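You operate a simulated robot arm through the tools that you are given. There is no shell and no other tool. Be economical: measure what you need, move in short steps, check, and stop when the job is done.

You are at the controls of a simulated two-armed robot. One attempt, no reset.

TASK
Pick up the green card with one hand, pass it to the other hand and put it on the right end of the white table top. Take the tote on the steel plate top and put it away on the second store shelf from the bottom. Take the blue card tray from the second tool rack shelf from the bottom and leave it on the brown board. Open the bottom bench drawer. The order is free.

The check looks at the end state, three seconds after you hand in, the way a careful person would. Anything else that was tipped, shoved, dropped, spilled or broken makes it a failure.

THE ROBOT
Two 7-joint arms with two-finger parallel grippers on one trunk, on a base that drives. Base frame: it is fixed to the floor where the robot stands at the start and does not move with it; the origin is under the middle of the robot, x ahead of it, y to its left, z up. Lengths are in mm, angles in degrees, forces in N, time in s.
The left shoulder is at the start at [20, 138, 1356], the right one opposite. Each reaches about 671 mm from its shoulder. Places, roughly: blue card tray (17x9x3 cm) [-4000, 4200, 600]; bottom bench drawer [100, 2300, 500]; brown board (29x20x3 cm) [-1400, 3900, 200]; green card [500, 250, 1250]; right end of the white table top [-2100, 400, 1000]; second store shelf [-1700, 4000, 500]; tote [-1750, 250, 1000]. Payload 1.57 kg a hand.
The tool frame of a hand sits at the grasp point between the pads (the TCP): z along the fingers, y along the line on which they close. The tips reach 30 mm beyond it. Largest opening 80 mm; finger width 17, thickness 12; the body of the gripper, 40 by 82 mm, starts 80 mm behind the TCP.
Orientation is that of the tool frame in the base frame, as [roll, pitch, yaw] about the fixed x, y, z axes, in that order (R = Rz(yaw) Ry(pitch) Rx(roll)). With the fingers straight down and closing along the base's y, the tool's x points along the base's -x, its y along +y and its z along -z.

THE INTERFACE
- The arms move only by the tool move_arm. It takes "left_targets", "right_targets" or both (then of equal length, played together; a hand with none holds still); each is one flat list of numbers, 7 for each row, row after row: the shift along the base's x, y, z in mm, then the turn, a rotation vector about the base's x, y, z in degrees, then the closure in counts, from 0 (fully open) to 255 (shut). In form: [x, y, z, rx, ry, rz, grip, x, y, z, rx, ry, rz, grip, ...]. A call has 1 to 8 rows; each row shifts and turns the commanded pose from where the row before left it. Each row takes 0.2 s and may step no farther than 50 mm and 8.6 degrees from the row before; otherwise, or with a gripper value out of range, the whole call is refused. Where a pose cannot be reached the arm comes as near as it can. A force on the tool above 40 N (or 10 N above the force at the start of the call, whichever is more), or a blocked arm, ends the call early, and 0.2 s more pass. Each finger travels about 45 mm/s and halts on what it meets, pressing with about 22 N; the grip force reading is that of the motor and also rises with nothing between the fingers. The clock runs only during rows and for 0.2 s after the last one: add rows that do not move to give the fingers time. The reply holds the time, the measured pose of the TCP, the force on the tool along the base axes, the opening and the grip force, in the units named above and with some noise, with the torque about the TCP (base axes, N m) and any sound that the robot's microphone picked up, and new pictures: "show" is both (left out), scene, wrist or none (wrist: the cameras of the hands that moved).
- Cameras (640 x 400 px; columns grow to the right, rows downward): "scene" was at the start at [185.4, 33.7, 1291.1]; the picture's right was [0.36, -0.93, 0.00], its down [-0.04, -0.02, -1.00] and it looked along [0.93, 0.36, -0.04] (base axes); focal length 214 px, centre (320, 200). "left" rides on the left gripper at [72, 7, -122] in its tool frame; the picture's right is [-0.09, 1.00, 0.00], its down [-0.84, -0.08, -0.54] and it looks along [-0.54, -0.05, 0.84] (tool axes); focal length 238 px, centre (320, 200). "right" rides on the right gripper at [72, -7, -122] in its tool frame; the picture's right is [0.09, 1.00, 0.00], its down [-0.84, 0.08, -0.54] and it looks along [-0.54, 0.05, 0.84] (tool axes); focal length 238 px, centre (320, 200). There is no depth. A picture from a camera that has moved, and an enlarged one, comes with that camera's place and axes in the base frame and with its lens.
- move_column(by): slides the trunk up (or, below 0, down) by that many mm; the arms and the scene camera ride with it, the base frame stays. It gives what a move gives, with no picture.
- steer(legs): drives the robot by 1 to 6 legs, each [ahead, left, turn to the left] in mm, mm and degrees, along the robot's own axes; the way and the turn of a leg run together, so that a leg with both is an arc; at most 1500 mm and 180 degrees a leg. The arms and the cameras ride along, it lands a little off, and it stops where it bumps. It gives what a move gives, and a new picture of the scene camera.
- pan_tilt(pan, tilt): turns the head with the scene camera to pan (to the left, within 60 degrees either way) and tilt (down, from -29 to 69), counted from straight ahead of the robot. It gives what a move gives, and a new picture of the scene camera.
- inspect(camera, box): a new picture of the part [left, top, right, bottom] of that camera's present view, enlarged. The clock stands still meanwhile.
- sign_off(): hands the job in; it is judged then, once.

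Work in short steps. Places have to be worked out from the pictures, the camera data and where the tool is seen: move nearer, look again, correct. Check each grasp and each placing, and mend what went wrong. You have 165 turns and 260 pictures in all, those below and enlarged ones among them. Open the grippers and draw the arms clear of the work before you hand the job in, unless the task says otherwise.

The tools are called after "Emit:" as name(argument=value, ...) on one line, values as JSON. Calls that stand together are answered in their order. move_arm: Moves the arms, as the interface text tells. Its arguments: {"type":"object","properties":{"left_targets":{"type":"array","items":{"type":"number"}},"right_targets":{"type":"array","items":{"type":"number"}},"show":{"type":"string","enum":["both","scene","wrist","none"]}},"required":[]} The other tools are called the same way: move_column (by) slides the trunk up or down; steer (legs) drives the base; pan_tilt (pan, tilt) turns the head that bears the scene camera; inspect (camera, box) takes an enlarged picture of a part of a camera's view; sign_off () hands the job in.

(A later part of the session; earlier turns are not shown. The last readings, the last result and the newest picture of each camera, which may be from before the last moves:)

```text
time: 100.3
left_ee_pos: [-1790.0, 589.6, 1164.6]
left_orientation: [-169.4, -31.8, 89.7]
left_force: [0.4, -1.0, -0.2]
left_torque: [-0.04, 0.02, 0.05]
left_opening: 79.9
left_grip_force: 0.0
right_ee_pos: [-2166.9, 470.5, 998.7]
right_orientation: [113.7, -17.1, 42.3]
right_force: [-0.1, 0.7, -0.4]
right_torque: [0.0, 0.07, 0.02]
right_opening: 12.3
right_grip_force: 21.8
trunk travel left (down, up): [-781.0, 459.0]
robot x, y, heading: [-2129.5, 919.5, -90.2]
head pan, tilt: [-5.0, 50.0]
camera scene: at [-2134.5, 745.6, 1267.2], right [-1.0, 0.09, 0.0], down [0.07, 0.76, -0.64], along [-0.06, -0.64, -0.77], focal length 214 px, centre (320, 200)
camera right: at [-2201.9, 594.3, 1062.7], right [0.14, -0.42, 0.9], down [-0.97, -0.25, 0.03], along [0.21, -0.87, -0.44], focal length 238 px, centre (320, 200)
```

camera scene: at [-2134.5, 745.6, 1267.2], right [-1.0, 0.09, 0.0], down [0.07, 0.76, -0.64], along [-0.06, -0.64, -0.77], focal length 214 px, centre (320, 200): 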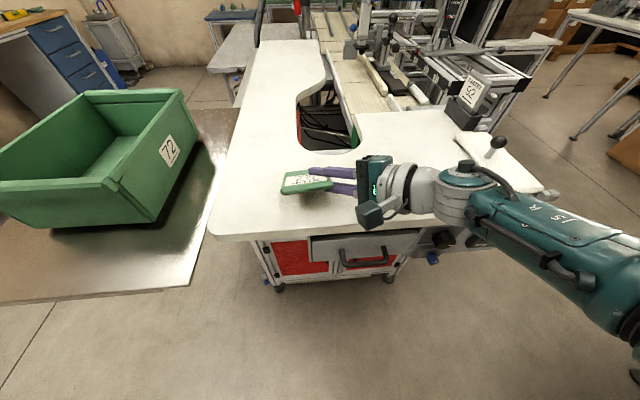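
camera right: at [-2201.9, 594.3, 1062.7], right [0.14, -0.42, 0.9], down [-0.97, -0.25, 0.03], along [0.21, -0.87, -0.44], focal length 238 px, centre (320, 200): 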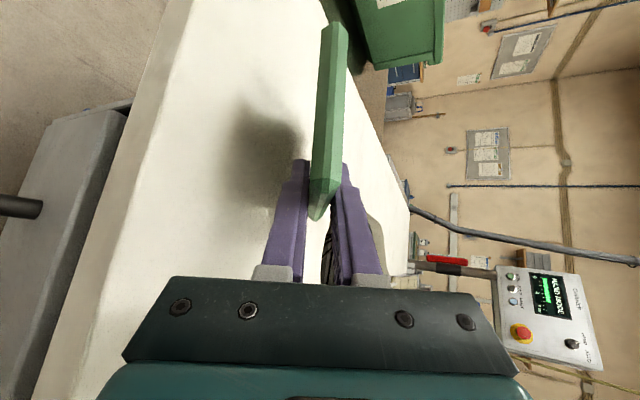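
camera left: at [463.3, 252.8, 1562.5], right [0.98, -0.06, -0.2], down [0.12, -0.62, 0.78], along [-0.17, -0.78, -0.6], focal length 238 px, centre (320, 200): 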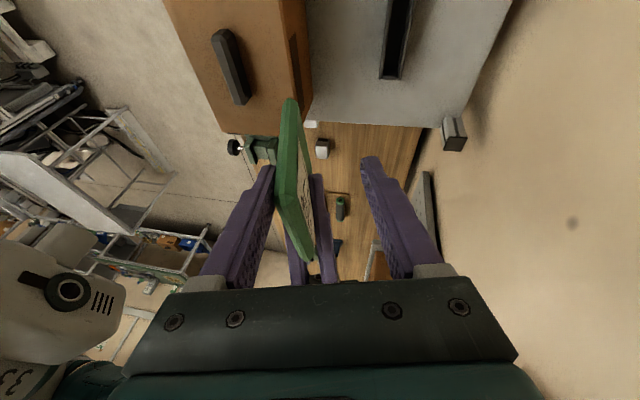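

Not yet touching. Continue down in small steps.

Emit:
move_arm(right_targets=[0, 0, -5, 0, 0, 0, 255, 0, 0, -5, 0, 0, 0, 255, 0, 0, -5, 0, 0, 0, 255, 0, 0, -4, 0, 0, 0, 255, 0, 0, 0, 0, 0, 0, 255], show="wrist")

```text
time: 101.5
left_ee_pos: [-1787.8, 588.8, 1163.6]
left_orientation: [-169.4, -31.9, 89.7]
left_force: [0.7, 0.4, -0.2]
left_torque: [0.01, 0.0, 0.02]
left_opening: 79.7
left_grip_force: 0.0
right_ee_pos: [-2166.8, 471.5, 1000.9]
right_orientation: [113.6, -17.1, 42.3]
right_force: [0.9, -0.5, -1.4]
right_torque: [-0.01, 0.05, -0.03]
right_opening: 12.4
right_grip_force: 22.3
right hand out of reach, approached as far as the arm can: row 1, 2, 3, 4
trunk travel left (down, up): [-781.0, 459.0]
robot x, y, heading: [-2126.3, 919.1, -90.2]
head pan, tilt: [-5.0, 50.0]
camera right: at [-2202.2, 593.9, 1062.9], right [0.13, -0.42, 0.9], down [-0.97, -0.25, 0.03], along [0.21, -0.87, -0.44], focal length 238 px, centre (320, 200)
```

right: 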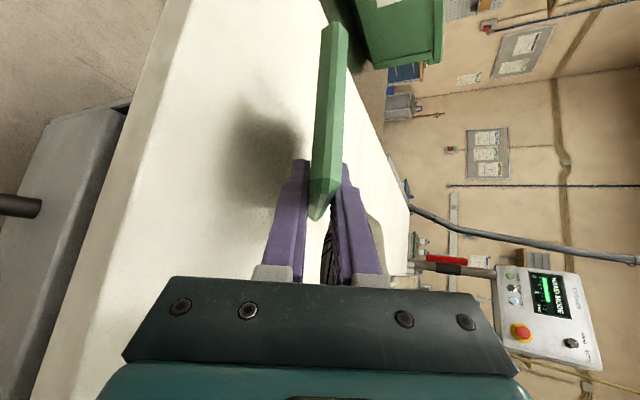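

Arm limit reached; use the trunk to lower 12 mm.

Emit:
move_column(by=-12)

Emit:
move_column(by=-4)

Emit:
inspect(camera="right", box=[160, 0, 480, 200])

```text
time: 102.1
left_ee_pos: [-1788.0, 588.9, 1152.8]
left_orientation: [-169.4, -31.9, 89.7]
left_force: [0.3, 0.2, 0.3]
left_torque: [-0.01, 0.0, 0.01]
left_opening: 79.7
left_grip_force: 0.0
right_ee_pos: [-2167.2, 470.5, 990.2]
right_orientation: [113.4, -17.1, 42.4]
right_force: [-0.6, 0.7, 6.1]
right_torque: [-0.25, -0.47, 0.06]
right_opening: 12.5
right_grip_force: 21.8
trunk travel left (down, up): [-769.0, 471.0]
robot x, y, heading: [-2126.1, 918.5, -90.2]
head pan, tilt: [-5.0, 50.0]
```

```text
time: 102.7
left_ee_pos: [-1788.2, 588.5, 1150.1]
left_orientation: [-169.4, -31.9, 89.8]
left_force: [0.2, -0.2, -0.2]
left_torque: [0.01, 0.0, 0.02]
left_opening: 80.1
left_grip_force: 0.0
right_ee_pos: [-2167.0, 471.2, 986.6]
right_orientation: [113.3, -17.2, 42.3]
right_force: [-2.2, 3.2, 16.3]
right_torque: [-0.7, -1.12, 0.18]
right_opening: 13.4
right_grip_force: 22.3
trunk travel left (down, up): [-765.0, 475.0]
robot x, y, heading: [-2123.7, 918.9, -90.3]
head pan, tilt: [-5.0, 50.0]
```

```text
2.00 times, centred on (320, 100) of right
camera zoom: at [-2202.2, 592.3, 1048.6], right [0.13, -0.41, 0.9], down [-0.97, -0.25, 0.03], along [0.21, -0.88, -0.43], focal length 477 px, centre (320, 400)
```

zoom: 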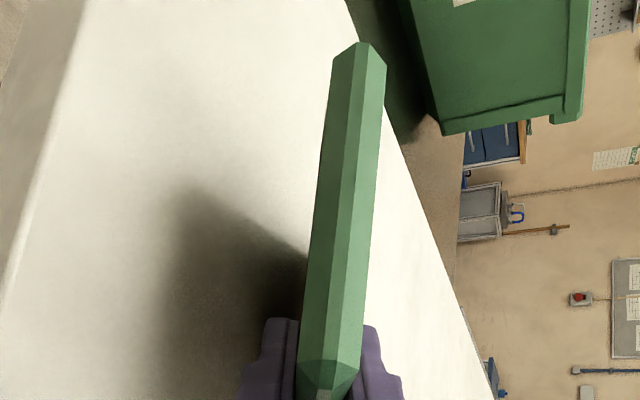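

Leading edge touches (16 N). I ease up 2 mm and open gradually.

Emit:
move_arm(right_targets=[0, 0, 2, 0, 0, 0, 255, 0, 0, 0, 0, 0, 0, 200, 0, 0, 0, 0, 0, 0, 160, 0, 0, 0, 0, 0, 0, 130, 0, 0, 0, 0, 0, 0, 130], show="both")

```text
time: 103.8
left_ee_pos: [-1788.8, 589.3, 1148.7]
left_orientation: [-169.4, -31.9, 89.6]
left_force: [0.2, -0.1, -0.8]
left_torque: [0.0, 0.03, 0.02]
left_opening: 80.0
left_grip_force: 0.0
right_ee_pos: [-2167.8, 470.3, 986.2]
right_orientation: [113.4, -17.0, 42.2]
right_force: [-2.9, 4.4, 13.4]
right_torque: [-0.02, -0.1, -0.02]
right_opening: 31.0
right_grip_force: 0.0
trunk travel left (down, up): [-765.0, 475.0]
robot x, y, heading: [-2132.3, 919.4, -90.1]
head pan, tilt: [-5.0, 50.0]
camera scene: at [-2135.0, 745.2, 1251.4], right [-1.0, 0.09, 0.0], down [0.07, 0.76, -0.64], along [-0.06, -0.64, -0.77], focal length 214 px, centre (320, 200)
camera right: at [-2203.2, 593.0, 1049.9], right [0.13, -0.42, 0.9], down [-0.97, -0.25, 0.03], along [0.21, -0.87, -0.44], focal length 238 px, centre (320, 200)
```

scene: 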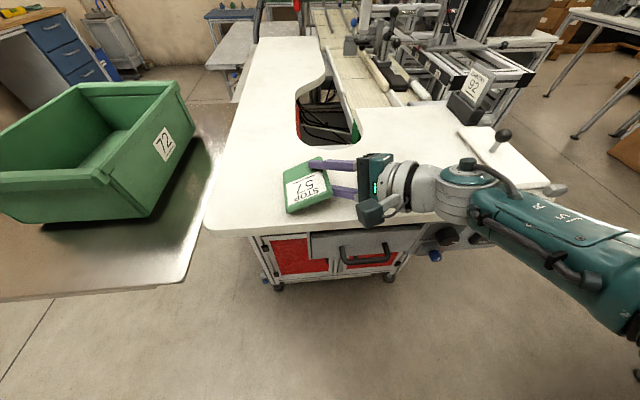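
right: 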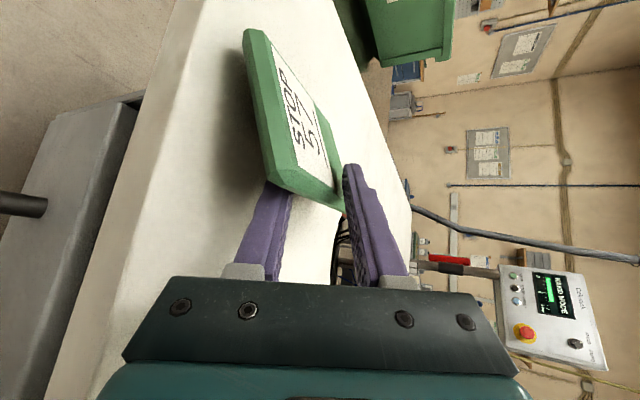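

The card is lying on the lower finger, label up. I slide the fingers out along their axis.

Emit:
move_arm(right_targets=[-7, 6, 3.8, 0, 0, 0, 130, -7, 6, 3.8, 0, 0, 0, 130, -14, 12, 7, 0, 0, 0, 130, -14, 12, 7.5, 0, 0, 0, 130, -14, 12, 7.5, 0, 0, 0, 130, -14, 12, 7.5, 0, 0, 0, 130, 0, 0, 0, 0, 0, 0, 130], show="both")

```text
time: 105.5
left_ee_pos: [-1788.9, 591.1, 1149.3]
left_orientation: [-169.4, -31.9, 89.7]
left_force: [-0.3, -0.3, -0.2]
left_torque: [0.01, 0.0, -0.02]
left_opening: 80.2
left_grip_force: 0.0
right_ee_pos: [-2237.2, 533.0, 1024.1]
right_orientation: [113.5, -17.1, 42.2]
right_force: [-0.3, 0.1, 0.3]
right_torque: [0.03, -0.01, -0.03]
right_opening: 39.4
right_grip_force: 0.0
trunk travel left (down, up): [-765.0, 475.0]
robot x, y, heading: [-2124.7, 920.2, -90.3]
head pan, tilt: [-5.0, 50.0]
camera scene: at [-2134.5, 745.6, 1251.2], right [-1.0, 0.09, 0.0], down [0.07, 0.76, -0.64], along [-0.06, -0.64, -0.77], focal length 214 px, centre (320, 200)
camera right: at [-2273.7, 654.0, 1086.6], right [0.13, -0.42, 0.9], down [-0.97, -0.25, 0.03], along [0.21, -0.87, -0.44], focal length 238 px, centre (320, 200)
```

scene: 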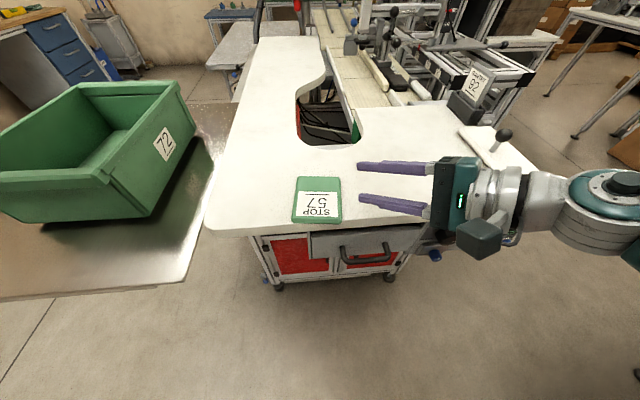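
right: 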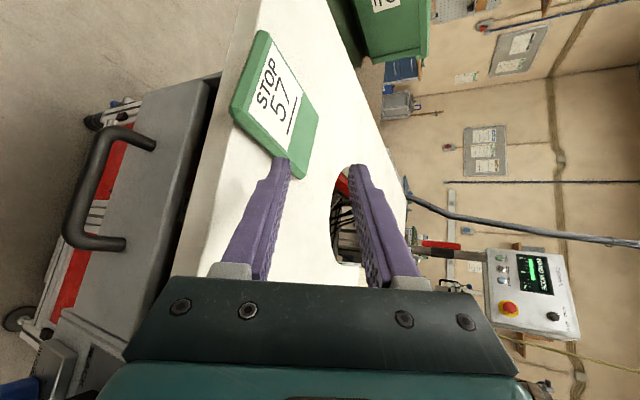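

Card lies flat on the right end. Now I raise the trunk and bring the right hand back to natural posture.

Emit:
move_column(by=200)

Emit:
move_arm(right_targets=[-5, 10, 5, 8.3, 0, 0, 60, -5, 10, 5, 8.3, 0, 0, 60, -5, 10, 5, 8.3, 0, 0, 60, -5, 10, 5, 8.3, 0, 0, 60, 0, 10, 0, 8.3, 0, 0, 60, 0, 10, 0, 8.3, 0, 0, 60, 0, 0, 0, 8.3, 0, 0, 60, 0, 0, 0, 8.3, 0, 0, 60], show="none")

Emit:
move_arm(right_targets=[0, 0, 0, 0, 0, 8.3, 60, 0, 0, 0, 0, 0, 8.3, 60, 0, 0, 0, 0, 0, 8.3, 60, 0, 0, 0, 0, 0, 8.3, 60, 0, 0, 0, 0, 0, 8.3, 60, 0, 0, 0, 0, 0, 8.3, 60, 0, 0, 0, 0, 0, 8.3, 60, 0, 0, 0, 0, 0, 8.3, 60], show="scene")

```text
time: 107.6
left_ee_pos: [-1789.1, 589.6, 1349.6]
left_orientation: [-169.4, -31.9, 89.7]
left_force: [-0.8, 0.4, 0.4]
left_torque: [-0.03, 0.03, -0.01]
left_opening: 80.0
left_grip_force: 0.2
right_ee_pos: [-2238.0, 531.0, 1223.7]
right_orientation: [113.6, -17.0, 42.3]
right_force: [0.1, 0.4, 0.5]
right_torque: [0.01, 0.0, -0.01]
right_opening: 39.3
right_grip_force: 0.1
trunk travel left (down, up): [-965.0, 275.0]
robot x, y, heading: [-2127.1, 919.3, -89.8]
head pan, tilt: [-5.0, 50.0]
```

```text
time: 109.4
left_ee_pos: [-1789.7, 590.1, 1348.2]
left_orientation: [-169.5, -31.9, 89.7]
left_force: [-0.3, -0.1, -0.3]
left_torque: [0.01, 0.02, -0.01]
left_opening: 79.9
left_grip_force: 0.0
right_ee_pos: [-2257.9, 592.2, 1244.0]
right_orientation: [-172.6, -44.9, -1.3]
right_force: [0.2, -0.6, 0.4]
right_torque: [-0.02, -0.01, 0.03]
right_opening: 61.2
right_grip_force: 0.1
trunk travel left (down, up): [-965.0, 275.0]
robot x, y, heading: [-2125.1, 921.0, -90.2]
head pan, tilt: [-5.0, 50.0]
```

```text
time: 111.2
left_ee_pos: [-1789.4, 589.6, 1348.7]
left_orientation: [-169.5, -31.9, 89.7]
left_force: [-1.1, 0.5, 0.1]
left_torque: [-0.02, -0.01, -0.04]
left_opening: 80.0
left_grip_force: 0.0
right_ee_pos: [-2266.2, 621.6, 1260.7]
right_orientation: [-172.9, -44.9, 65.5]
right_force: [0.1, -0.6, -0.3]
right_torque: [0.0, -0.03, -0.01]
right_opening: 61.3
right_grip_force: 0.0
right hand out of reach, approached as far as the arm can: row 5, 6, 7, 8
trunk travel left (down, up): [-965.0, 275.0]
robot x, y, heading: [-2128.1, 922.8, -90.2]
head pan, tilt: [-5.0, 50.0]
camera scene: at [-2134.6, 745.6, 1451.2], right [-1.0, 0.09, 0.0], down [0.07, 0.76, -0.64], along [-0.06, -0.64, -0.77], focal length 214 px, centre (320, 200)
```

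scene: 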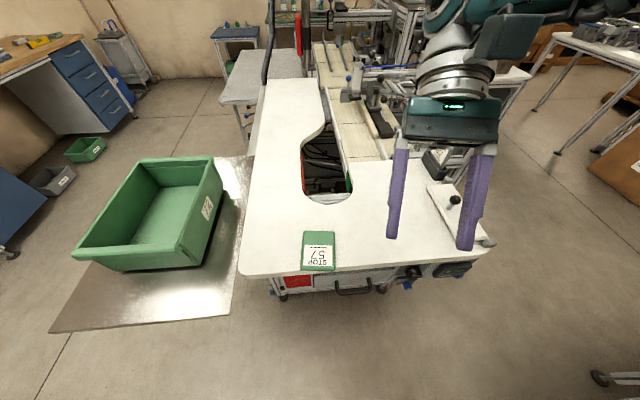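

Card seen well placed. Now finish untwisting the right hand, tip both hands' fingers to vertical, and drive sideways to face the tote.

Emit:
move_arm(right_targets=[0, 0, 15, 0, 0, 8, 60, 0, 0, 15, 0, 0, 8, 60, 0, 0, 15, 0, 0, 8, 60, 0, 0, 15, -8, 0, 0, 60, 0, 0, 15, -8, 0, 0, 60, 0, 0, 15, -8, 0, 0, 60, 0, 0, 0, -8, 0, 0, 60, 0, 0, 0, -8, 0, 0, 60], left_targets=[0, 0, 0, 0, 0, 0, 60, 0, 0, 0, 0, 0, 0, 60, 0, 0, 0, 0, 0, 0, 60, 0, 0, 0, 0, 0, 0, 60, 0, 0, 0, -7, 0, 0, 60, 0, 0, 0, -7, 0, 0, 60, 0, 0, 0, -7, 0, 0, 60, 0, 0, 0, -7, 0, 0, 60], show="none")

Emit:
steer(legs=[[-60, 0, 0], [0, 335, 0]])

Emit:
pan_tilt(pan=0, tilt=50)

```text
time: 113.0
left_ee_pos: [-1750.0, 510.0, 1339.3]
left_orientation: [-169.6, -3.9, 89.6]
left_force: [0.8, 0.5, 0.8]
left_torque: [0.02, -0.02, 0.01]
left_opening: 61.1
left_grip_force: 0.0
left hand out of reach, approached as far as the arm can: row 5, 6, 7, 8
right_ee_pos: [-2265.5, 621.0, 1350.8]
right_orientation: [-173.3, -4.9, 89.5]
right_force: [0.3, -0.2, -0.5]
right_torque: [-0.02, -0.01, -0.03]
right_opening: 61.6
right_grip_force: 0.0
trunk travel left (down, up): [-965.0, 275.0]
robot x, y, heading: [-2130.9, 921.6, -90.6]
head pan, tilt: [-5.0, 50.0]
```

```text
time: 115.8
left_ee_pos: [-1410.2, 566.1, 1339.9]
left_orientation: [-169.5, -4.0, 89.5]
left_force: [0.0, 0.1, -0.3]
left_torque: [0.0, 0.0, 0.02]
left_opening: 61.6
left_grip_force: 0.1
right_ee_pos: [-1924.8, 678.9, 1350.8]
right_orientation: [-173.2, -5.0, 89.3]
right_force: [-0.2, -0.1, -0.5]
right_torque: [-0.01, -0.03, 0.0]
right_opening: 61.1
right_grip_force: 0.1
trunk travel left (down, up): [-965.0, 275.0]
robot x, y, heading: [-1788.4, 978.8, -90.3]
head pan, tilt: [-5.0, 50.0]
camera scene: at [-1793.5, 803.0, 1451.2], right [-1.0, 0.1, 0.0], down [0.07, 0.76, -0.64], along [-0.06, -0.64, -0.77], focal length 214 px, centre (320, 200)
```

scene: 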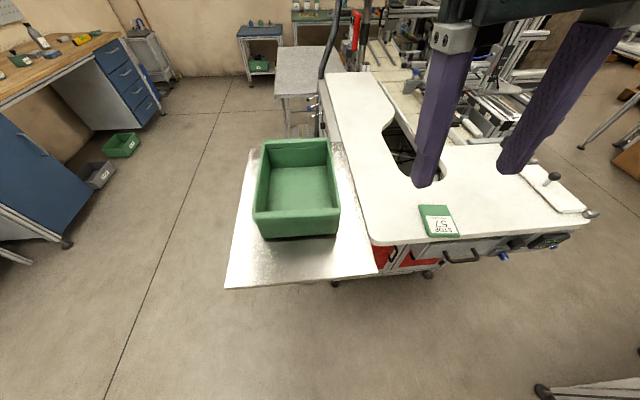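

```text
time: 116.5
left_ee_pos: [-1408.5, 566.2, 1340.2]
left_orientation: [-169.5, -4.0, 89.4]
left_force: [1.1, -0.4, 0.1]
left_torque: [0.01, -0.01, 0.01]
left_opening: 61.1
left_grip_force: 0.1
right_ee_pos: [-1925.5, 678.9, 1350.8]
right_orientation: [-173.2, -5.1, 89.3]
right_force: [0.0, 0.5, -0.8]
right_torque: [-0.03, 0.0, -0.01]
right_opening: 61.1
right_grip_force: 0.1
trunk travel left (down, up): [-965.0, 275.0]
robot x, y, heading: [-1785.4, 981.3, -90.3]
head pan, tilt: [0.0, 50.0]
camera scene: at [-1786.8, 802.7, 1451.2], right [-1.0, 0.01, 0.0], down [0.01, 0.77, -0.64], along [-0.01, -0.64, -0.77], focal length 214 px, centre (320, 200)
```

scene: 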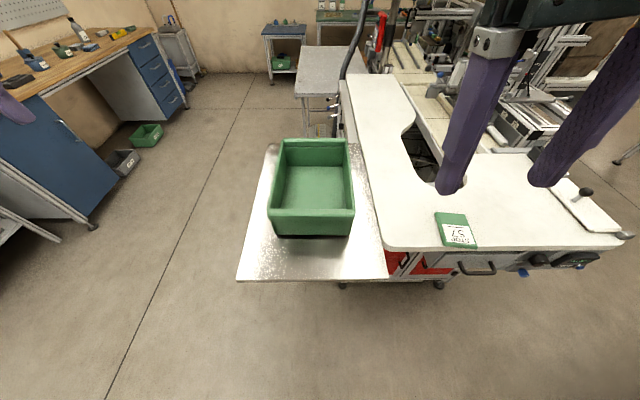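

Tote: rim z≈1080, walls at x≈−1676 and −1869, y≈264–525. I'll grip both side walls ~95 mm from the near end with fingers slanted forward. First drive 80 mm ahead, then slant and position hands above.

Emit:
steer(legs=[[80, 0, 0]])

Emit:
move_arm(left_targets=[-30, 0, 0, -5, 0, 0, 60, -30, 0, 0, -5, 0, 0, 60, -30, 0, 0, -5, 0, 0, 60, -30, 0, 0, -5, 0, 0, 60, -30, 0, 0, -5, 0, 0, 60, -30, 0, 0, -5, 0, 0, 60, -30, 0, 0, -5, 0, 0, 60, -30, 0, 0, 0, 0, 0, 60], right_targets=[6, -15, 0, -5, 0, 0, 60, 6, -15, 0, -5, 0, 0, 60, 6, -15, 0, -5, 0, 0, 60, 6, -15, 0, -5, 0, 0, 60, 6, -15, 0, -5, 0, 0, 60, 6, -15, 0, -5, 0, 0, 60, 6, -15, 0, -5, 0, 0, 60, 6, 0, 0, 0, 0, 0, 60], show="both")

```text
time: 117.5
left_ee_pos: [-1408.5, 487.2, 1339.5]
left_orientation: [-169.5, -4.0, 89.6]
left_force: [0.3, -0.1, -0.5]
left_torque: [0.0, -0.02, 0.01]
left_opening: 61.1
left_grip_force: 0.1
right_ee_pos: [-1925.3, 600.2, 1350.3]
right_orientation: [-173.3, -5.0, 89.4]
right_force: [-0.2, -0.6, 0.7]
right_torque: [0.0, -0.01, 0.0]
right_opening: 61.5
right_grip_force: 0.0
trunk travel left (down, up): [-965.0, 275.0]
robot x, y, heading: [-1787.1, 899.2, -90.1]
head pan, tilt: [0.0, 50.0]
camera scene: at [-1787.2, 723.3, 1451.2], right [-1.0, 0.01, 0.0], down [0.01, 0.77, -0.64], along [-0.01, -0.64, -0.77], focal length 214 px, centre (320, 200)
```

scene: 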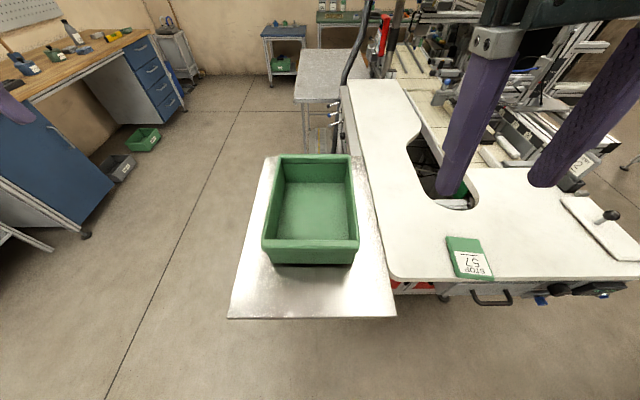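

```text
time: 119.3
left_ee_pos: [-1596.6, 322.0, 1314.6]
left_orientation: [-169.8, 31.0, 89.5]
left_force: [-0.1, 0.2, -0.9]
left_torque: [0.01, 0.0, 0.0]
left_opening: 61.3
left_grip_force: 0.1
left hand out of reach, approached as far as the arm can: row 1, 2, 3, 4, 5, 6, 7, 8
right_ee_pos: [-1878.7, 494.0, 1349.6]
right_orientation: [-173.7, 30.3, 89.2]
right_force: [-0.5, 0.0, 0.3]
right_torque: [-0.01, -0.02, 0.01]
right_opening: 61.3
right_grip_force: 0.0
trunk travel left (down, up): [-965.0, 275.0]
robot x, y, heading: [-1787.3, 897.7, -90.5]
head pan, tilt: [0.0, 50.0]
camera scene: at [-1787.2, 723.2, 1451.2], right [-1.0, 0.01, 0.0], down [0.01, 0.77, -0.64], along [-0.01, -0.64, -0.77], focal length 214 px, centre (320, 200)
camera right: at [-1869.7, 616.9, 1420.5], right [0.99, 0.01, -0.14], down [0.13, -0.46, 0.88], along [-0.05, -0.89, -0.46], focal length 238 px, centre (320, 200)
camera left: at [-1567.4, 444.8, 1379.0], right [0.98, -0.18, -0.1], down [0.02, -0.44, 0.9], along [-0.21, -0.88, -0.42], focal length 238 px, centre (320, 200)
```

scene: 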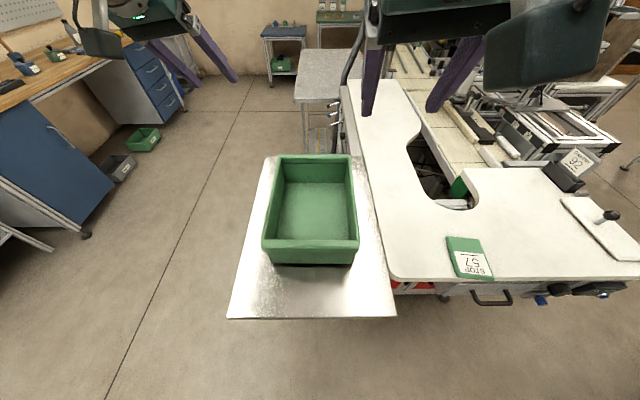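
right: 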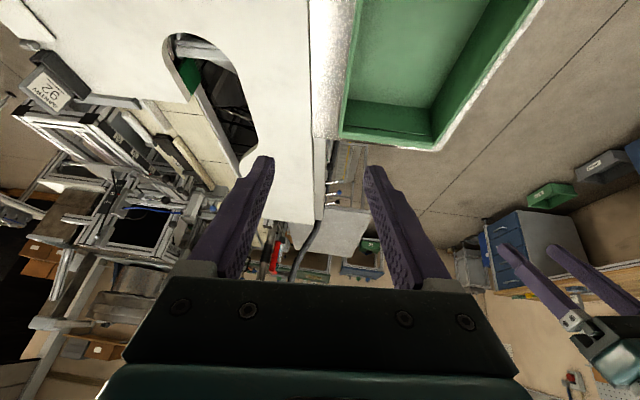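
left: 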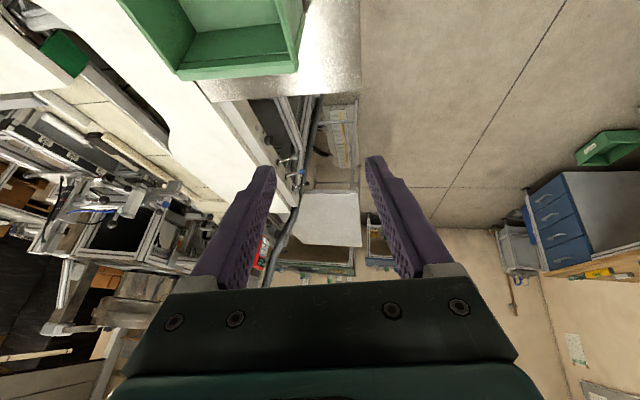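

Lower the trunk 200 mm (tips stay above the rim), then correct the hands.

Emit:
move_column(by=-200)

Emit:
move_arm(left_targets=[-15, 15, 0, 0, 0, 0, 60, -15, 20, 0, 0, 0, 0, 60, -15, 25, 0, 0, 0, 0, 60, -15, 25, 0, 0, 0, 0, 60, -15, 25, 0, 0, 0, 0, 60], right_targets=[2, -15, 0, 0, 0, 0, 60, 2, -15, 0, 0, 0, 0, 60, 2, -15, 0, 0, 0, 0, 60, 2, -15, 0, 0, 0, 0, 60, 0, 0, 0, 0, 0, 0, 60], show="both")

```text
time: 121.5
left_ee_pos: [-1598.1, 322.1, 1113.2]
left_orientation: [-169.8, 30.9, 89.5]
left_force: [-0.4, -0.5, 0.5]
left_torque: [0.0, 0.03, 0.0]
left_opening: 61.4
left_grip_force: 0.1
right_ee_pos: [-1878.2, 494.0, 1149.3]
right_orientation: [-173.7, 30.0, 89.2]
right_force: [-0.5, -0.9, -0.4]
right_torque: [0.02, -0.01, 0.0]
right_opening: 61.3
right_grip_force: 0.1
trunk travel left (down, up): [-765.0, 475.0]
robot x, y, heading: [-1789.9, 896.6, -90.6]
head pan, tilt: [0.0, 50.0]
```

```text
time: 122.7
left_ee_pos: [-1677.9, 330.8, 1089.7]
left_orientation: [-169.8, 30.9, 89.5]
left_force: [1.1, -0.1, 0.1]
left_torque: [0.0, 0.04, -0.02]
left_opening: 61.5
left_grip_force: 0.1
left hand out of reach, approached as far as the arm can: row 1, 2, 3, 4, 5
right_ee_pos: [-1870.2, 434.7, 1149.5]
right_orientation: [-173.7, 30.0, 89.3]
right_force: [-0.1, 0.2, 0.3]
right_torque: [0.0, -0.03, 0.01]
right_opening: 61.3
right_grip_force: 0.1
trunk travel left (down, up): [-765.0, 475.0]
robot x, y, heading: [-1783.4, 901.4, -90.5]
head pan, tilt: [0.0, 50.0]
camera scene: at [-1787.2, 723.2, 1251.2], right [-1.0, 0.01, 0.0], down [0.01, 0.77, -0.64], along [-0.01, -0.64, -0.77], focal length 214 px, centre (320, 200)
camera right: at [-1862.3, 557.8, 1220.6], right [0.99, 0.01, -0.14], down [0.13, -0.46, 0.88], along [-0.05, -0.89, -0.46], focal length 238 px, centre (320, 200)
camera left: at [-1646.6, 452.9, 1155.7], right [0.98, -0.18, -0.1], down [0.02, -0.44, 0.9], along [-0.21, -0.88, -0.43], focal length 238 px, centre (320, 200)
```

scene: 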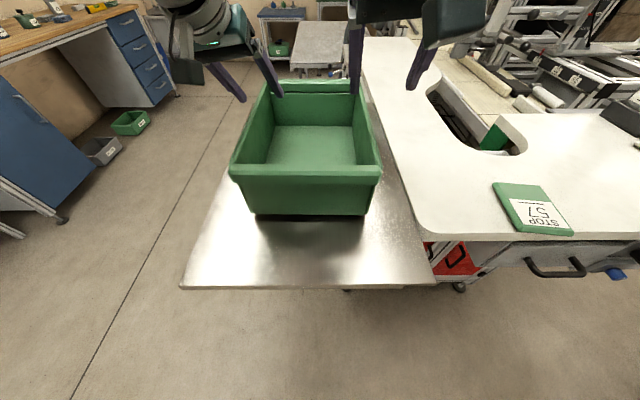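
right: 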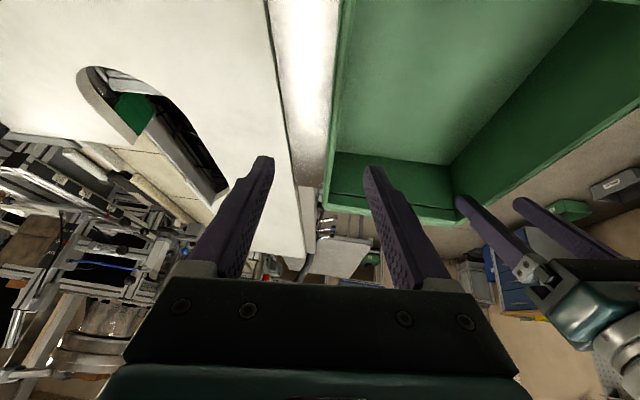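
left: 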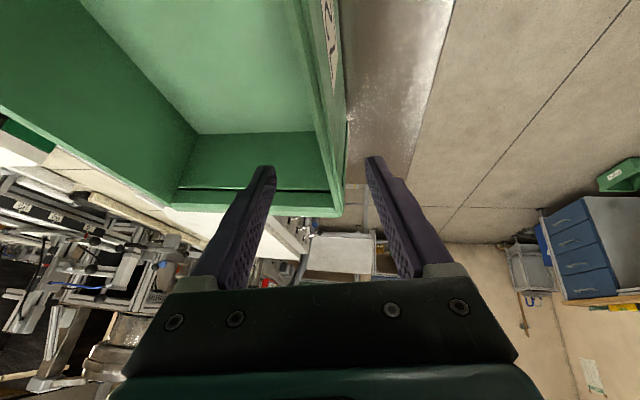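

The left arm won't retract in y, so I'll shift the base back 100 mm instead and extend the right hand.

Emit:
move_arm(left_targets=[0, 0, 15, 0, 0, 0, 60, 0, 0, 15, 0, 0, 0, 60, 0, 0, 10, 0, 0, 0, 60], right_targets=[0, -25, 0, 0, 0, 0, 60, 0, -25, 0, 0, 0, 0, 60, 0, -25, 0, 0, 0, 0, 60], show="none")

Emit:
steer(legs=[[-90, 0, 0]])

Emit:
inspect(camera="left", box=[0, 0, 640, 400])

Emit:
inspect(camera="right", box=[0, 0, 640, 400])

```text
time: 123.5
left_ee_pos: [-1678.2, 321.4, 1128.7]
left_orientation: [-169.8, 30.8, 89.5]
left_force: [0.2, 0.0, 1.2]
left_torque: [0.02, -0.02, -0.01]
left_opening: 61.2
left_grip_force: 0.0
left hand out of reach, approached as far as the arm can: row 1, 2
right_ee_pos: [-1869.7, 359.0, 1149.7]
right_orientation: [-173.7, 29.9, 89.4]
right_force: [0.2, -0.2, 0.4]
right_torque: [0.0, 0.02, 0.01]
right_opening: 61.0
right_grip_force: 0.0
trunk travel left (down, up): [-765.0, 475.0]
robot x, y, heading: [-1785.4, 898.7, -90.8]
head pan, tilt: [0.0, 50.0]
```

```text
time: 124.6
left_ee_pos: [-1677.4, 411.4, 1128.6]
left_orientation: [-169.9, 30.8, 89.7]
left_force: [-0.5, -0.2, -0.7]
left_torque: [-0.01, -0.01, -0.02]
left_opening: 61.5
left_grip_force: 0.0
right_ee_pos: [-1869.0, 447.0, 1150.8]
right_orientation: [-173.7, 29.9, 89.2]
right_force: [0.3, -0.9, -0.1]
right_torque: [0.02, 0.02, -0.01]
right_opening: 61.3
right_grip_force: 0.1
trunk travel left (down, up): [-765.0, 475.0]
robot x, y, heading: [-1785.9, 989.3, -90.6]
head pan, tilt: [0.0, 50.0]
camera scene: at [-1786.5, 812.3, 1251.2], right [-1.0, 0.01, 0.0], down [0.01, 0.77, -0.64], along [0.0, -0.64, -0.77], focal length 214 px, centre (320, 200)
```

scene: 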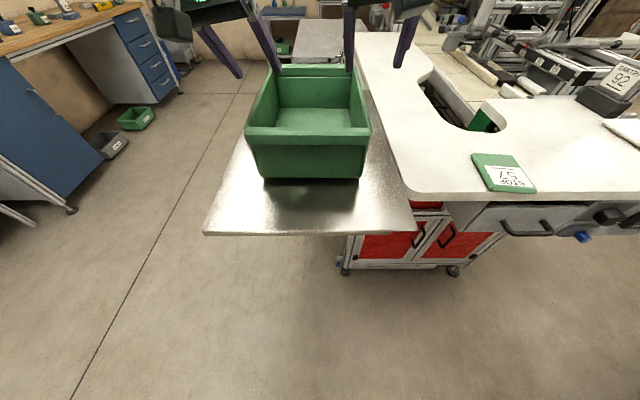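

```text
1.00 times, centred on (320, 200) of left (not enlarged: the box is as wide or as high as the picture)
camera zoom: at [-1646.9, 533.2, 1194.0], right [0.98, -0.18, -0.1], down [0.02, -0.44, 0.9], along [-0.21, -0.88, -0.42], focal length 238 px, centre (320, 200)
```

zoom: 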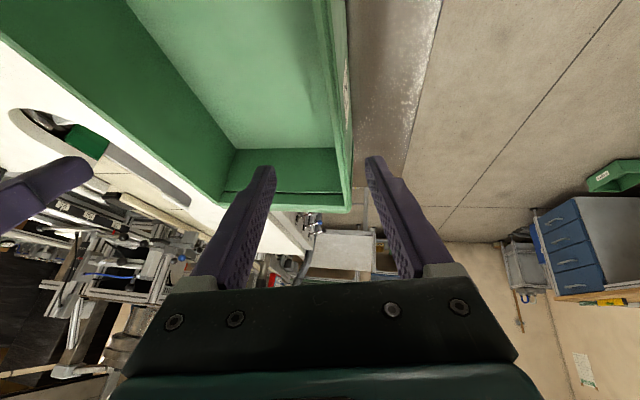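

```text
1.00 times, centred on (320, 200) of right (not enlarged: the box is as wide or as high as the picture)
camera zoom: at [-1861.6, 570.7, 1221.1], right [0.99, 0.01, -0.14], down [0.13, -0.46, 0.88], along [-0.05, -0.89, -0.46], focal length 238 px, centre (320, 200)
```

zoom: 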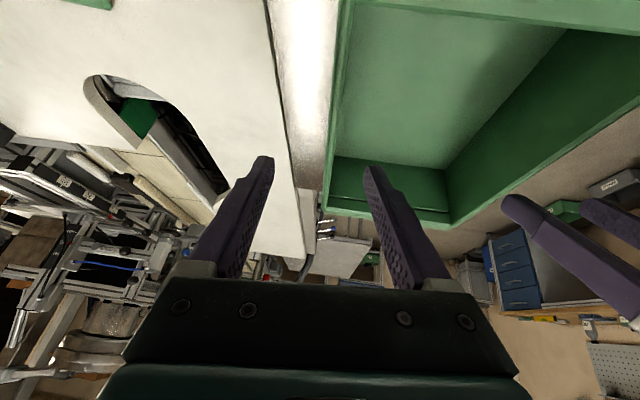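

Both hands straddle the walls (outer faces x≈−1670 and −1873). I lower with the trunk 66 mm and the right by a further 22 mm.

Emit:
move_arm(right_targets=[1, -20, -11, 0, 0, 0, 60, 1, -10, -11, 0, 0, 0, 60], show="none")

Emit:
move_column(by=-66)

Emit:
inspect(camera="left", box=[0, 0, 640, 400])

Emit:
inspect(camera="right", box=[0, 0, 640, 400])

```text
time: 125.2
left_ee_pos: [-1677.1, 409.8, 1127.3]
left_orientation: [-169.8, 30.9, 89.5]
left_force: [-0.3, -0.1, 0.3]
left_torque: [-0.01, -0.05, 0.01]
left_opening: 61.0
left_grip_force: 0.0
right_ee_pos: [-1868.7, 429.5, 1139.6]
right_orientation: [-173.8, 30.0, 89.4]
right_force: [-0.2, -1.2, -0.7]
right_torque: [-0.05, 0.02, -0.01]
right_opening: 60.9
right_grip_force: 0.1
right hand out of reach, approached as far as the arm can: row 2
trunk travel left (down, up): [-765.0, 475.0]
robot x, y, heading: [-1785.4, 991.1, -90.4]
head pan, tilt: [0.0, 50.0]
```

```text
time: 126.3
left_ee_pos: [-1678.1, 410.9, 1063.3]
left_orientation: [-169.8, 30.9, 89.4]
left_force: [0.6, 0.1, -0.7]
left_torque: [-0.02, 0.04, -0.01]
left_opening: 61.1
left_grip_force: 0.0
right_ee_pos: [-1869.0, 430.0, 1074.3]
right_orientation: [-173.7, 30.0, 89.3]
right_force: [0.4, -0.6, -0.2]
right_torque: [-0.05, 0.07, 0.02]
right_opening: 61.2
right_grip_force: 0.0
trunk travel left (down, up): [-699.0, 541.0]
robot x, y, heading: [-1789.1, 985.7, -90.5]
head pan, tilt: [0.0, 50.0]
```

```text
1.00 times, centred on (320, 200) of left (not enlarged: the box is as wide or as high as the picture)
camera zoom: at [-1646.9, 533.1, 1128.0], right [0.98, -0.18, -0.1], down [0.02, -0.44, 0.9], along [-0.21, -0.88, -0.42], focal length 238 px, centre (320, 200)
```

zoom: 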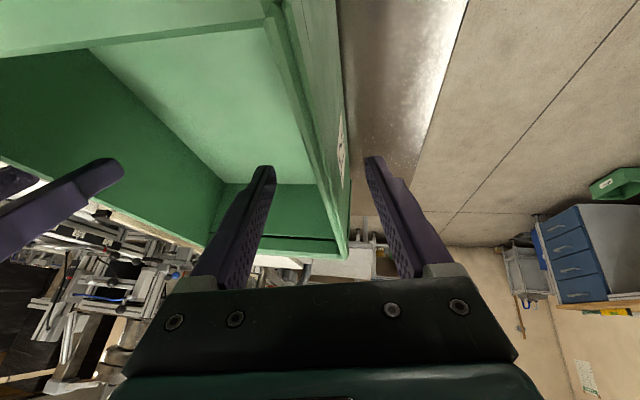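

```text
1.00 times, centred on (320, 200) of right (not enlarged: the box is as wide or as high as the picture)
camera zoom: at [-1861.4, 553.5, 1144.2], right [0.99, 0.01, -0.14], down [0.13, -0.46, 0.88], along [-0.05, -0.89, -0.46], focal length 238 px, centre (320, 200)
```

zoom: 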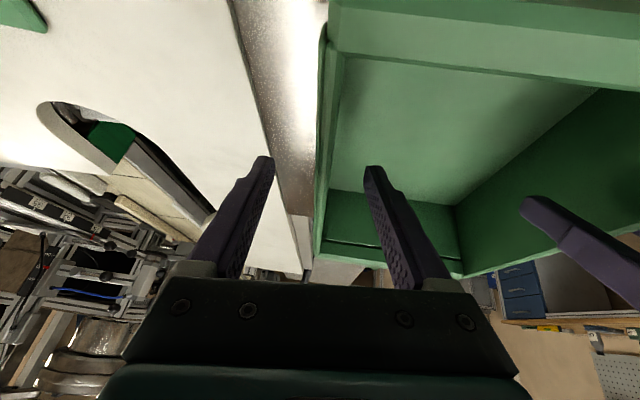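

Rim z≈1072. Lower another 14 mm, then close both grips gradually.

Emit:
move_column(by=-14)

Emit:
move_arm(left_targets=[0, 0, 0, 0, 0, 0, 130, 0, 0, 0, 0, 0, 0, 180, 0, 0, 0, 0, 0, 0, 220, 0, 0, 0, 0, 0, 0, 255, 0, 0, 0, 0, 0, 0, 255, 0, 0, 0, 0, 0, 0, 255], right_targets=[0, 0, 0, 0, 0, 0, 130, 0, 0, 0, 0, 0, 0, 180, 0, 0, 0, 0, 0, 0, 220, 0, 0, 0, 0, 0, 0, 255, 0, 0, 0, 0, 0, 0, 255, 0, 0, 0, 0, 0, 0, 255], show="both")

```text
time: 126.9
left_ee_pos: [-1677.7, 410.9, 1047.9]
left_orientation: [-169.8, 30.8, 89.5]
left_force: [-0.3, -0.7, 0.6]
left_torque: [0.03, -0.01, 0.0]
left_opening: 61.3
left_grip_force: 0.2
right_ee_pos: [-1869.9, 430.1, 1059.3]
right_orientation: [-173.7, 30.0, 89.2]
right_force: [-0.9, 0.4, 0.0]
right_torque: [0.0, 0.0, -0.02]
right_opening: 61.2
right_grip_force: 0.1
trunk travel left (down, up): [-685.0, 555.0]
robot x, y, heading: [-1788.3, 989.6, -90.3]
head pan, tilt: [0.0, 50.0]
```

```text
time: 128.3
left_ee_pos: [-1676.7, 410.3, 1048.4]
left_orientation: [-169.9, 30.9, 89.7]
left_force: [4.7, -4.4, 0.0]
left_torque: [0.21, -1.0, 0.74]
left_opening: 14.5
left_grip_force: 22.1
right_ee_pos: [-1869.3, 429.6, 1060.6]
right_orientation: [-173.7, 30.0, 89.4]
right_force: [-6.7, 7.4, 7.2]
right_torque: [0.41, -0.63, 0.62]
right_opening: 10.2
right_grip_force: 22.1
trunk travel left (down, up): [-685.0, 555.0]
robot x, y, heading: [-1783.8, 986.9, -90.4]
head pan, tilt: [0.0, 50.0]
camera scene: at [-1786.7, 812.3, 1171.2], right [-1.0, 0.01, 0.0], down [0.01, 0.77, -0.64], along [0.0, -0.64, -0.77], focal length 214 px, centre (320, 200)
camera right: at [-1861.8, 553.5, 1130.6], right [0.99, 0.01, -0.14], down [0.13, -0.46, 0.88], along [-0.05, -0.89, -0.46], focal length 238 px, centre (320, 200)
camera left: at [-1646.2, 533.2, 1113.8], right [0.98, -0.18, -0.1], down [0.02, -0.44, 0.9], along [-0.2, -0.88, -0.43], focal length 238 px, centre (320, 200)
```

scene: 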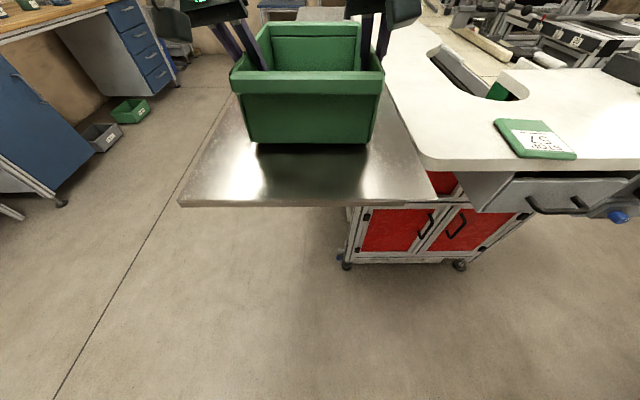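
right: 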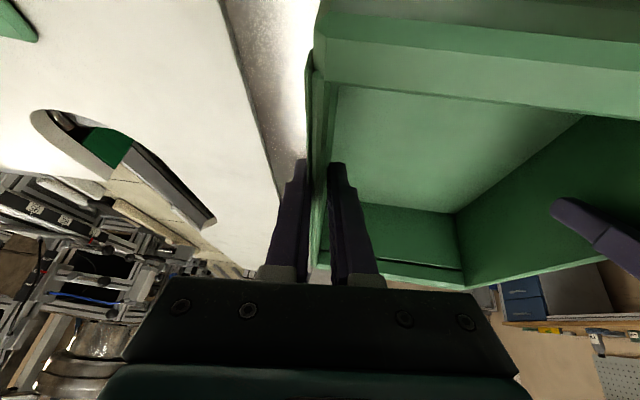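
left: 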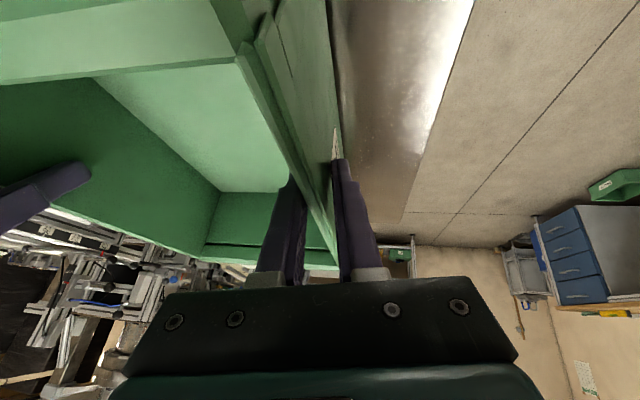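

Both grips hold. Lift 60 mm with the trunk and check.

Emit:
move_column(by=60)

Emit:
inspect(camera="scene", box=[160, 0, 480, 200])

```text
time: 129.3
left_ee_pos: [-1675.9, 409.8, 1108.0]
left_orientation: [-169.9, 30.8, 89.5]
left_force: [9.4, -7.9, -10.6]
left_torque: [0.05, -1.02, 0.76]
left_opening: 14.4
left_grip_force: 21.7
right_ee_pos: [-1870.2, 431.7, 1119.7]
right_orientation: [-173.7, 30.0, 89.2]
right_force: [-9.3, 7.3, 6.6]
right_torque: [0.07, -0.57, 0.59]
right_opening: 9.8
right_grip_force: 22.4
trunk travel left (down, up): [-745.0, 495.0]
robot x, y, heading: [-1782.7, 989.0, -90.5]
head pan, tilt: [0.0, 50.0]
```

```text
2.00 times, centred on (320, 100) of scene
camera zoom: at [-1786.5, 812.7, 1231.1], right [-1.0, 0.01, 0.0], down [0.01, 0.77, -0.64], along [0.0, -0.64, -0.77], focal length 429 px, centre (320, 400)
```

zoom: 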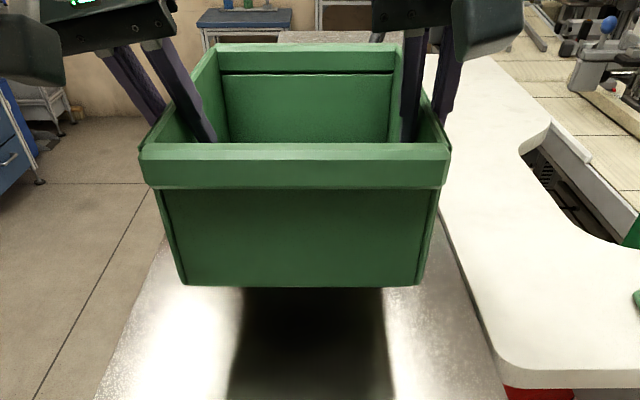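

Lifted cleanly and light. Back away, go left into the aisle and turn to face +y.

Emit:
move_column(by=40)

Emit:
steer(legs=[[-180, 0, 0], [0, 950, 0], [0, 0, 180]])

Emit:
pan_tilt(pan=20, tilt=20)

```text
time: 130.1
left_ee_pos: [-1676.3, 411.4, 1147.8]
left_orientation: [-169.9, 30.8, 89.5]
left_force: [11.9, -8.7, -10.7]
left_torque: [0.21, -0.97, 0.66]
left_opening: 14.6
left_grip_force: 22.1
right_ee_pos: [-1870.1, 431.9, 1159.9]
right_orientation: [-173.7, 30.0, 89.3]
right_force: [-11.7, 7.7, 6.5]
right_torque: [-0.1, -0.57, 0.59]
right_opening: 10.0
right_grip_force: 21.9
trunk travel left (down, up): [-785.0, 455.0]
robot x, y, heading: [-1783.8, 991.0, -90.3]
head pan, tilt: [0.0, 50.0]
```

```text
time: 143.5
left_ee_pos: [-939.6, 1745.4, 1147.4]
left_orientation: [-169.9, 30.9, -91.7]
left_force: [-14.4, 8.0, -10.5]
left_torque: [0.07, 1.0, 0.65]
left_opening: 13.9
left_grip_force: 22.5
right_ee_pos: [-745.8, 1722.0, 1159.4]
right_orientation: [-173.8, 29.9, -91.9]
right_force: [14.5, -8.0, 7.0]
right_torque: [-0.17, 0.6, 0.57]
right_opening: 9.5
right_grip_force: 22.2
trunk travel left (down, up): [-785.0, 455.0]
robot x, y, heading: [-841.1, 1166.0, 88.4]
head pan, tilt: [0.0, 50.0]
camera scene: at [-836.7, 1343.7, 1271.1], right [1.0, -0.03, 0.0], down [-0.02, -0.77, -0.64], along [0.02, 0.64, -0.77], focal length 214 px, centre (320, 200)
```

scene: 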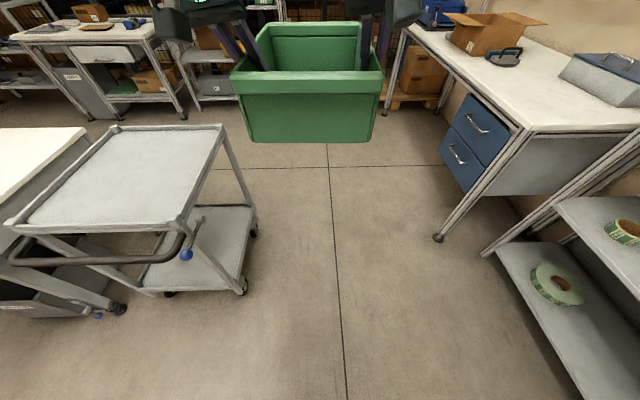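

```text
time: 144.4
left_ee_pos: [-938.7, 1744.5, 1147.5]
left_orientation: [-170.0, 30.8, -91.7]
left_force: [0.1, 6.8, -11.5]
left_torque: [-0.18, 0.96, 0.7]
left_opening: 13.7
left_grip_force: 22.2
right_ee_pos: [-747.6, 1722.0, 1160.1]
right_orientation: [-173.7, 30.0, -91.9]
right_force: [-0.2, -6.7, 6.4]
right_torque: [0.08, 0.74, 0.62]
right_opening: 9.4
right_grip_force: 21.5
trunk travel left (down, up): [-785.0, 455.0]
robot x, y, heading: [-839.4, 1163.9, 88.2]
head pan, tilt: [20.0, 20.0]
camera scene: at [-868.2, 1355.1, 1316.6], right [0.95, 0.31, 0.0], down [0.11, -0.33, -0.94], along [-0.3, 0.89, -0.34], focal length 214 px, centre (320, 200)
```

scene: 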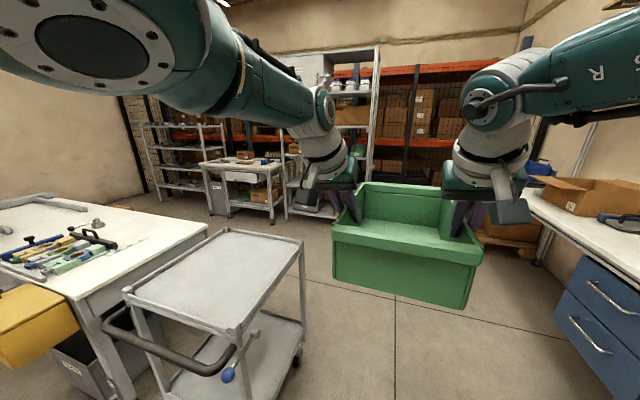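

The aisle is open ahead; the store rack is ahead-left. Drive forward 1300 and look.

Emit:
steer(legs=[[1300, -40, 0]])

Emit:
pan_tilt(pan=35, tilt=20)

```text
time: 151.1
left_ee_pos: [-882.3, 3064.0, 1147.6]
left_orientation: [-170.1, 30.8, -90.9]
left_force: [-1.6, 6.6, -10.3]
left_torque: [0.01, 0.91, 0.72]
left_opening: 13.4
left_grip_force: 21.6
right_ee_pos: [-686.4, 3043.9, 1158.6]
right_orientation: [-173.6, 30.0, -91.1]
right_force: [1.3, -7.2, 6.6]
right_torque: [-0.12, 0.7, 0.58]
right_opening: 9.2
right_grip_force: 22.3
trunk travel left (down, up): [-785.0, 455.0]
robot x, y, heading: [-776.3, 2487.7, 89.0]
head pan, tilt: [20.0, 20.0]
camera scene: at [-803.5, 2675.6, 1316.7], right [0.94, 0.33, 0.0], down [0.11, -0.32, -0.94], along [-0.31, 0.89, -0.34], focal length 214 px, centre (320, 200)
```

scene: 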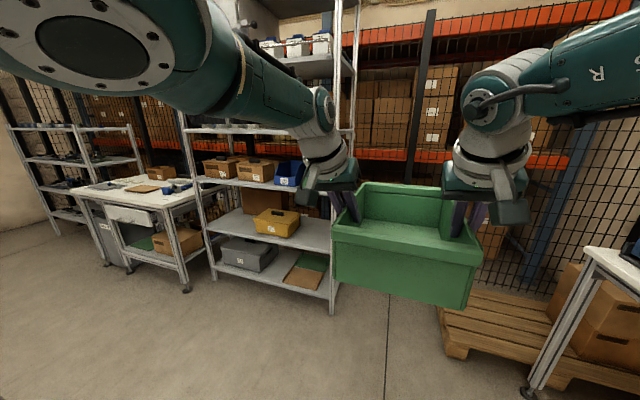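

```text
time: 151.8
left_ee_pos: [-880.6, 3065.3, 1146.9]
left_orientation: [-170.0, 30.8, -90.8]
left_force: [0.4, 7.4, -10.0]
left_torque: [-0.08, 0.93, 0.74]
left_opening: 13.3
left_grip_force: 22.1
right_ee_pos: [-687.2, 3043.7, 1159.4]
right_orientation: [-173.7, 29.9, -91.0]
right_force: [-1.1, -7.3, 6.8]
right_torque: [-0.05, 0.78, 0.63]
right_opening: 9.1
right_grip_force: 22.1
trunk travel left (down, up): [-785.0, 455.0]
robot x, y, heading: [-772.9, 2486.2, 89.3]
head pan, tilt: [35.0, 20.0]
camera scene: at [-825.1, 2664.7, 1316.7], right [0.83, 0.56, 0.0], down [0.19, -0.28, -0.94], along [-0.53, 0.78, -0.34], focal length 214 px, centre (320, 200)
```

scene: 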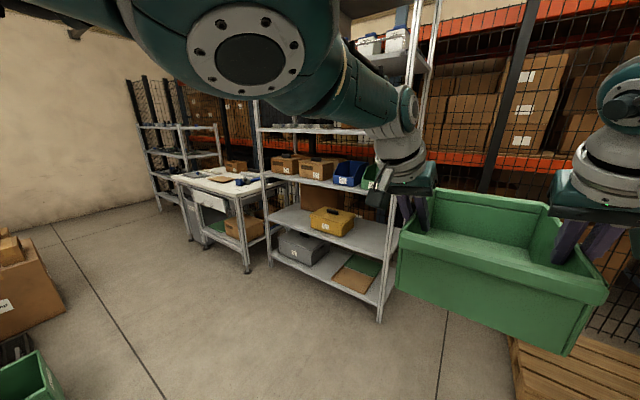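

Store rack: front y≈3870, x≈−2260…−1120, second shelf z≈465, third ≈880; the left part of the second shelf looks free. I drive sideways to x≈−2000.

Emit:
steer(legs=[[0, 0, 0.9], [0, 1200, 0]])

Emit:
pan_tilt(pan=0, tilt=25)

```text
time: 158.3
left_ee_pos: [-2101.2, 3068.4, 1148.8]
left_orientation: [-170.0, 30.8, -90.5]
left_force: [-0.3, 6.8, -11.1]
left_torque: [0.06, 0.94, 0.71]
left_opening: 13.1
left_grip_force: 21.6
right_ee_pos: [-1907.3, 3047.6, 1159.4]
right_orientation: [-173.6, 30.0, -90.6]
right_force: [-0.9, -6.4, 6.6]
right_torque: [-0.18, 0.74, 0.6]
right_opening: 9.0
right_grip_force: 21.8
trunk travel left (down, up): [-785.0, 455.0]
robot x, y, heading: [-1995.0, 2491.0, 89.6]
head pan, tilt: [35.0, 20.0]
camera scene: at [-2043.0, 2667.7, 1316.7], right [0.82, 0.57, 0.0], down [0.19, -0.28, -0.94], along [-0.53, 0.77, -0.34], focal length 214 px, centre (320, 200)
```

scene: 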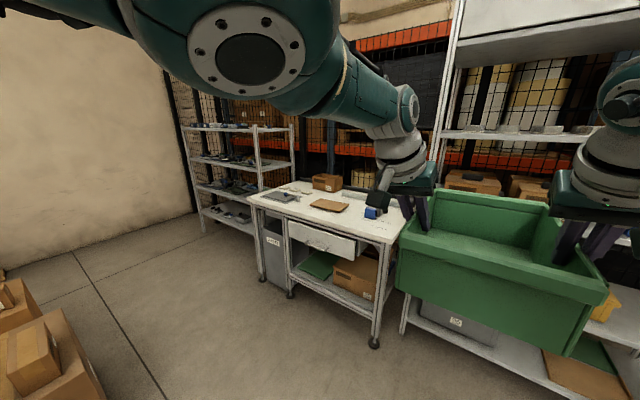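

```text
time: 159.3
left_ee_pos: [-2101.9, 3067.6, 1148.3]
left_orientation: [-170.0, 30.8, -90.5]
left_force: [0.0, 7.5, -10.4]
left_torque: [-0.18, 0.91, 0.68]
left_opening: 12.8
left_grip_force: 22.0
right_ee_pos: [-1907.7, 3047.2, 1159.2]
right_orientation: [-173.7, 30.0, -90.7]
right_force: [0.2, -6.8, 5.7]
right_torque: [0.07, 0.72, 0.62]
right_opening: 9.1
right_grip_force: 21.8
trunk travel left (down, up): [-785.0, 455.0]
robot x, y, heading: [-1991.7, 2491.9, 89.5]
head pan, tilt: [0.0, 25.0]
camera scene: at [-1989.6, 2683.2, 1308.6], right [1.0, -0.01, 0.0], down [0.0, -0.42, -0.91], along [0.01, 0.91, -0.42], focal length 214 px, centre (320, 200)
```

scene: 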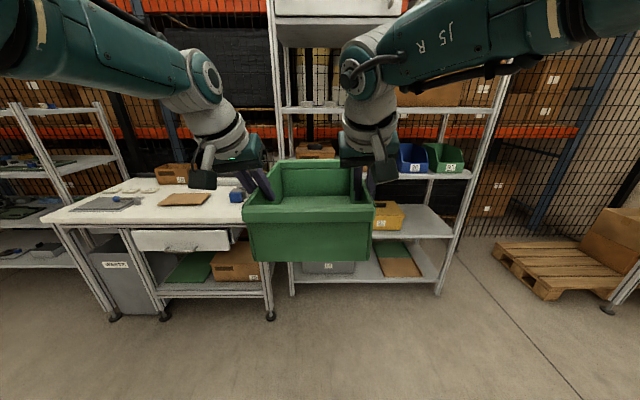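

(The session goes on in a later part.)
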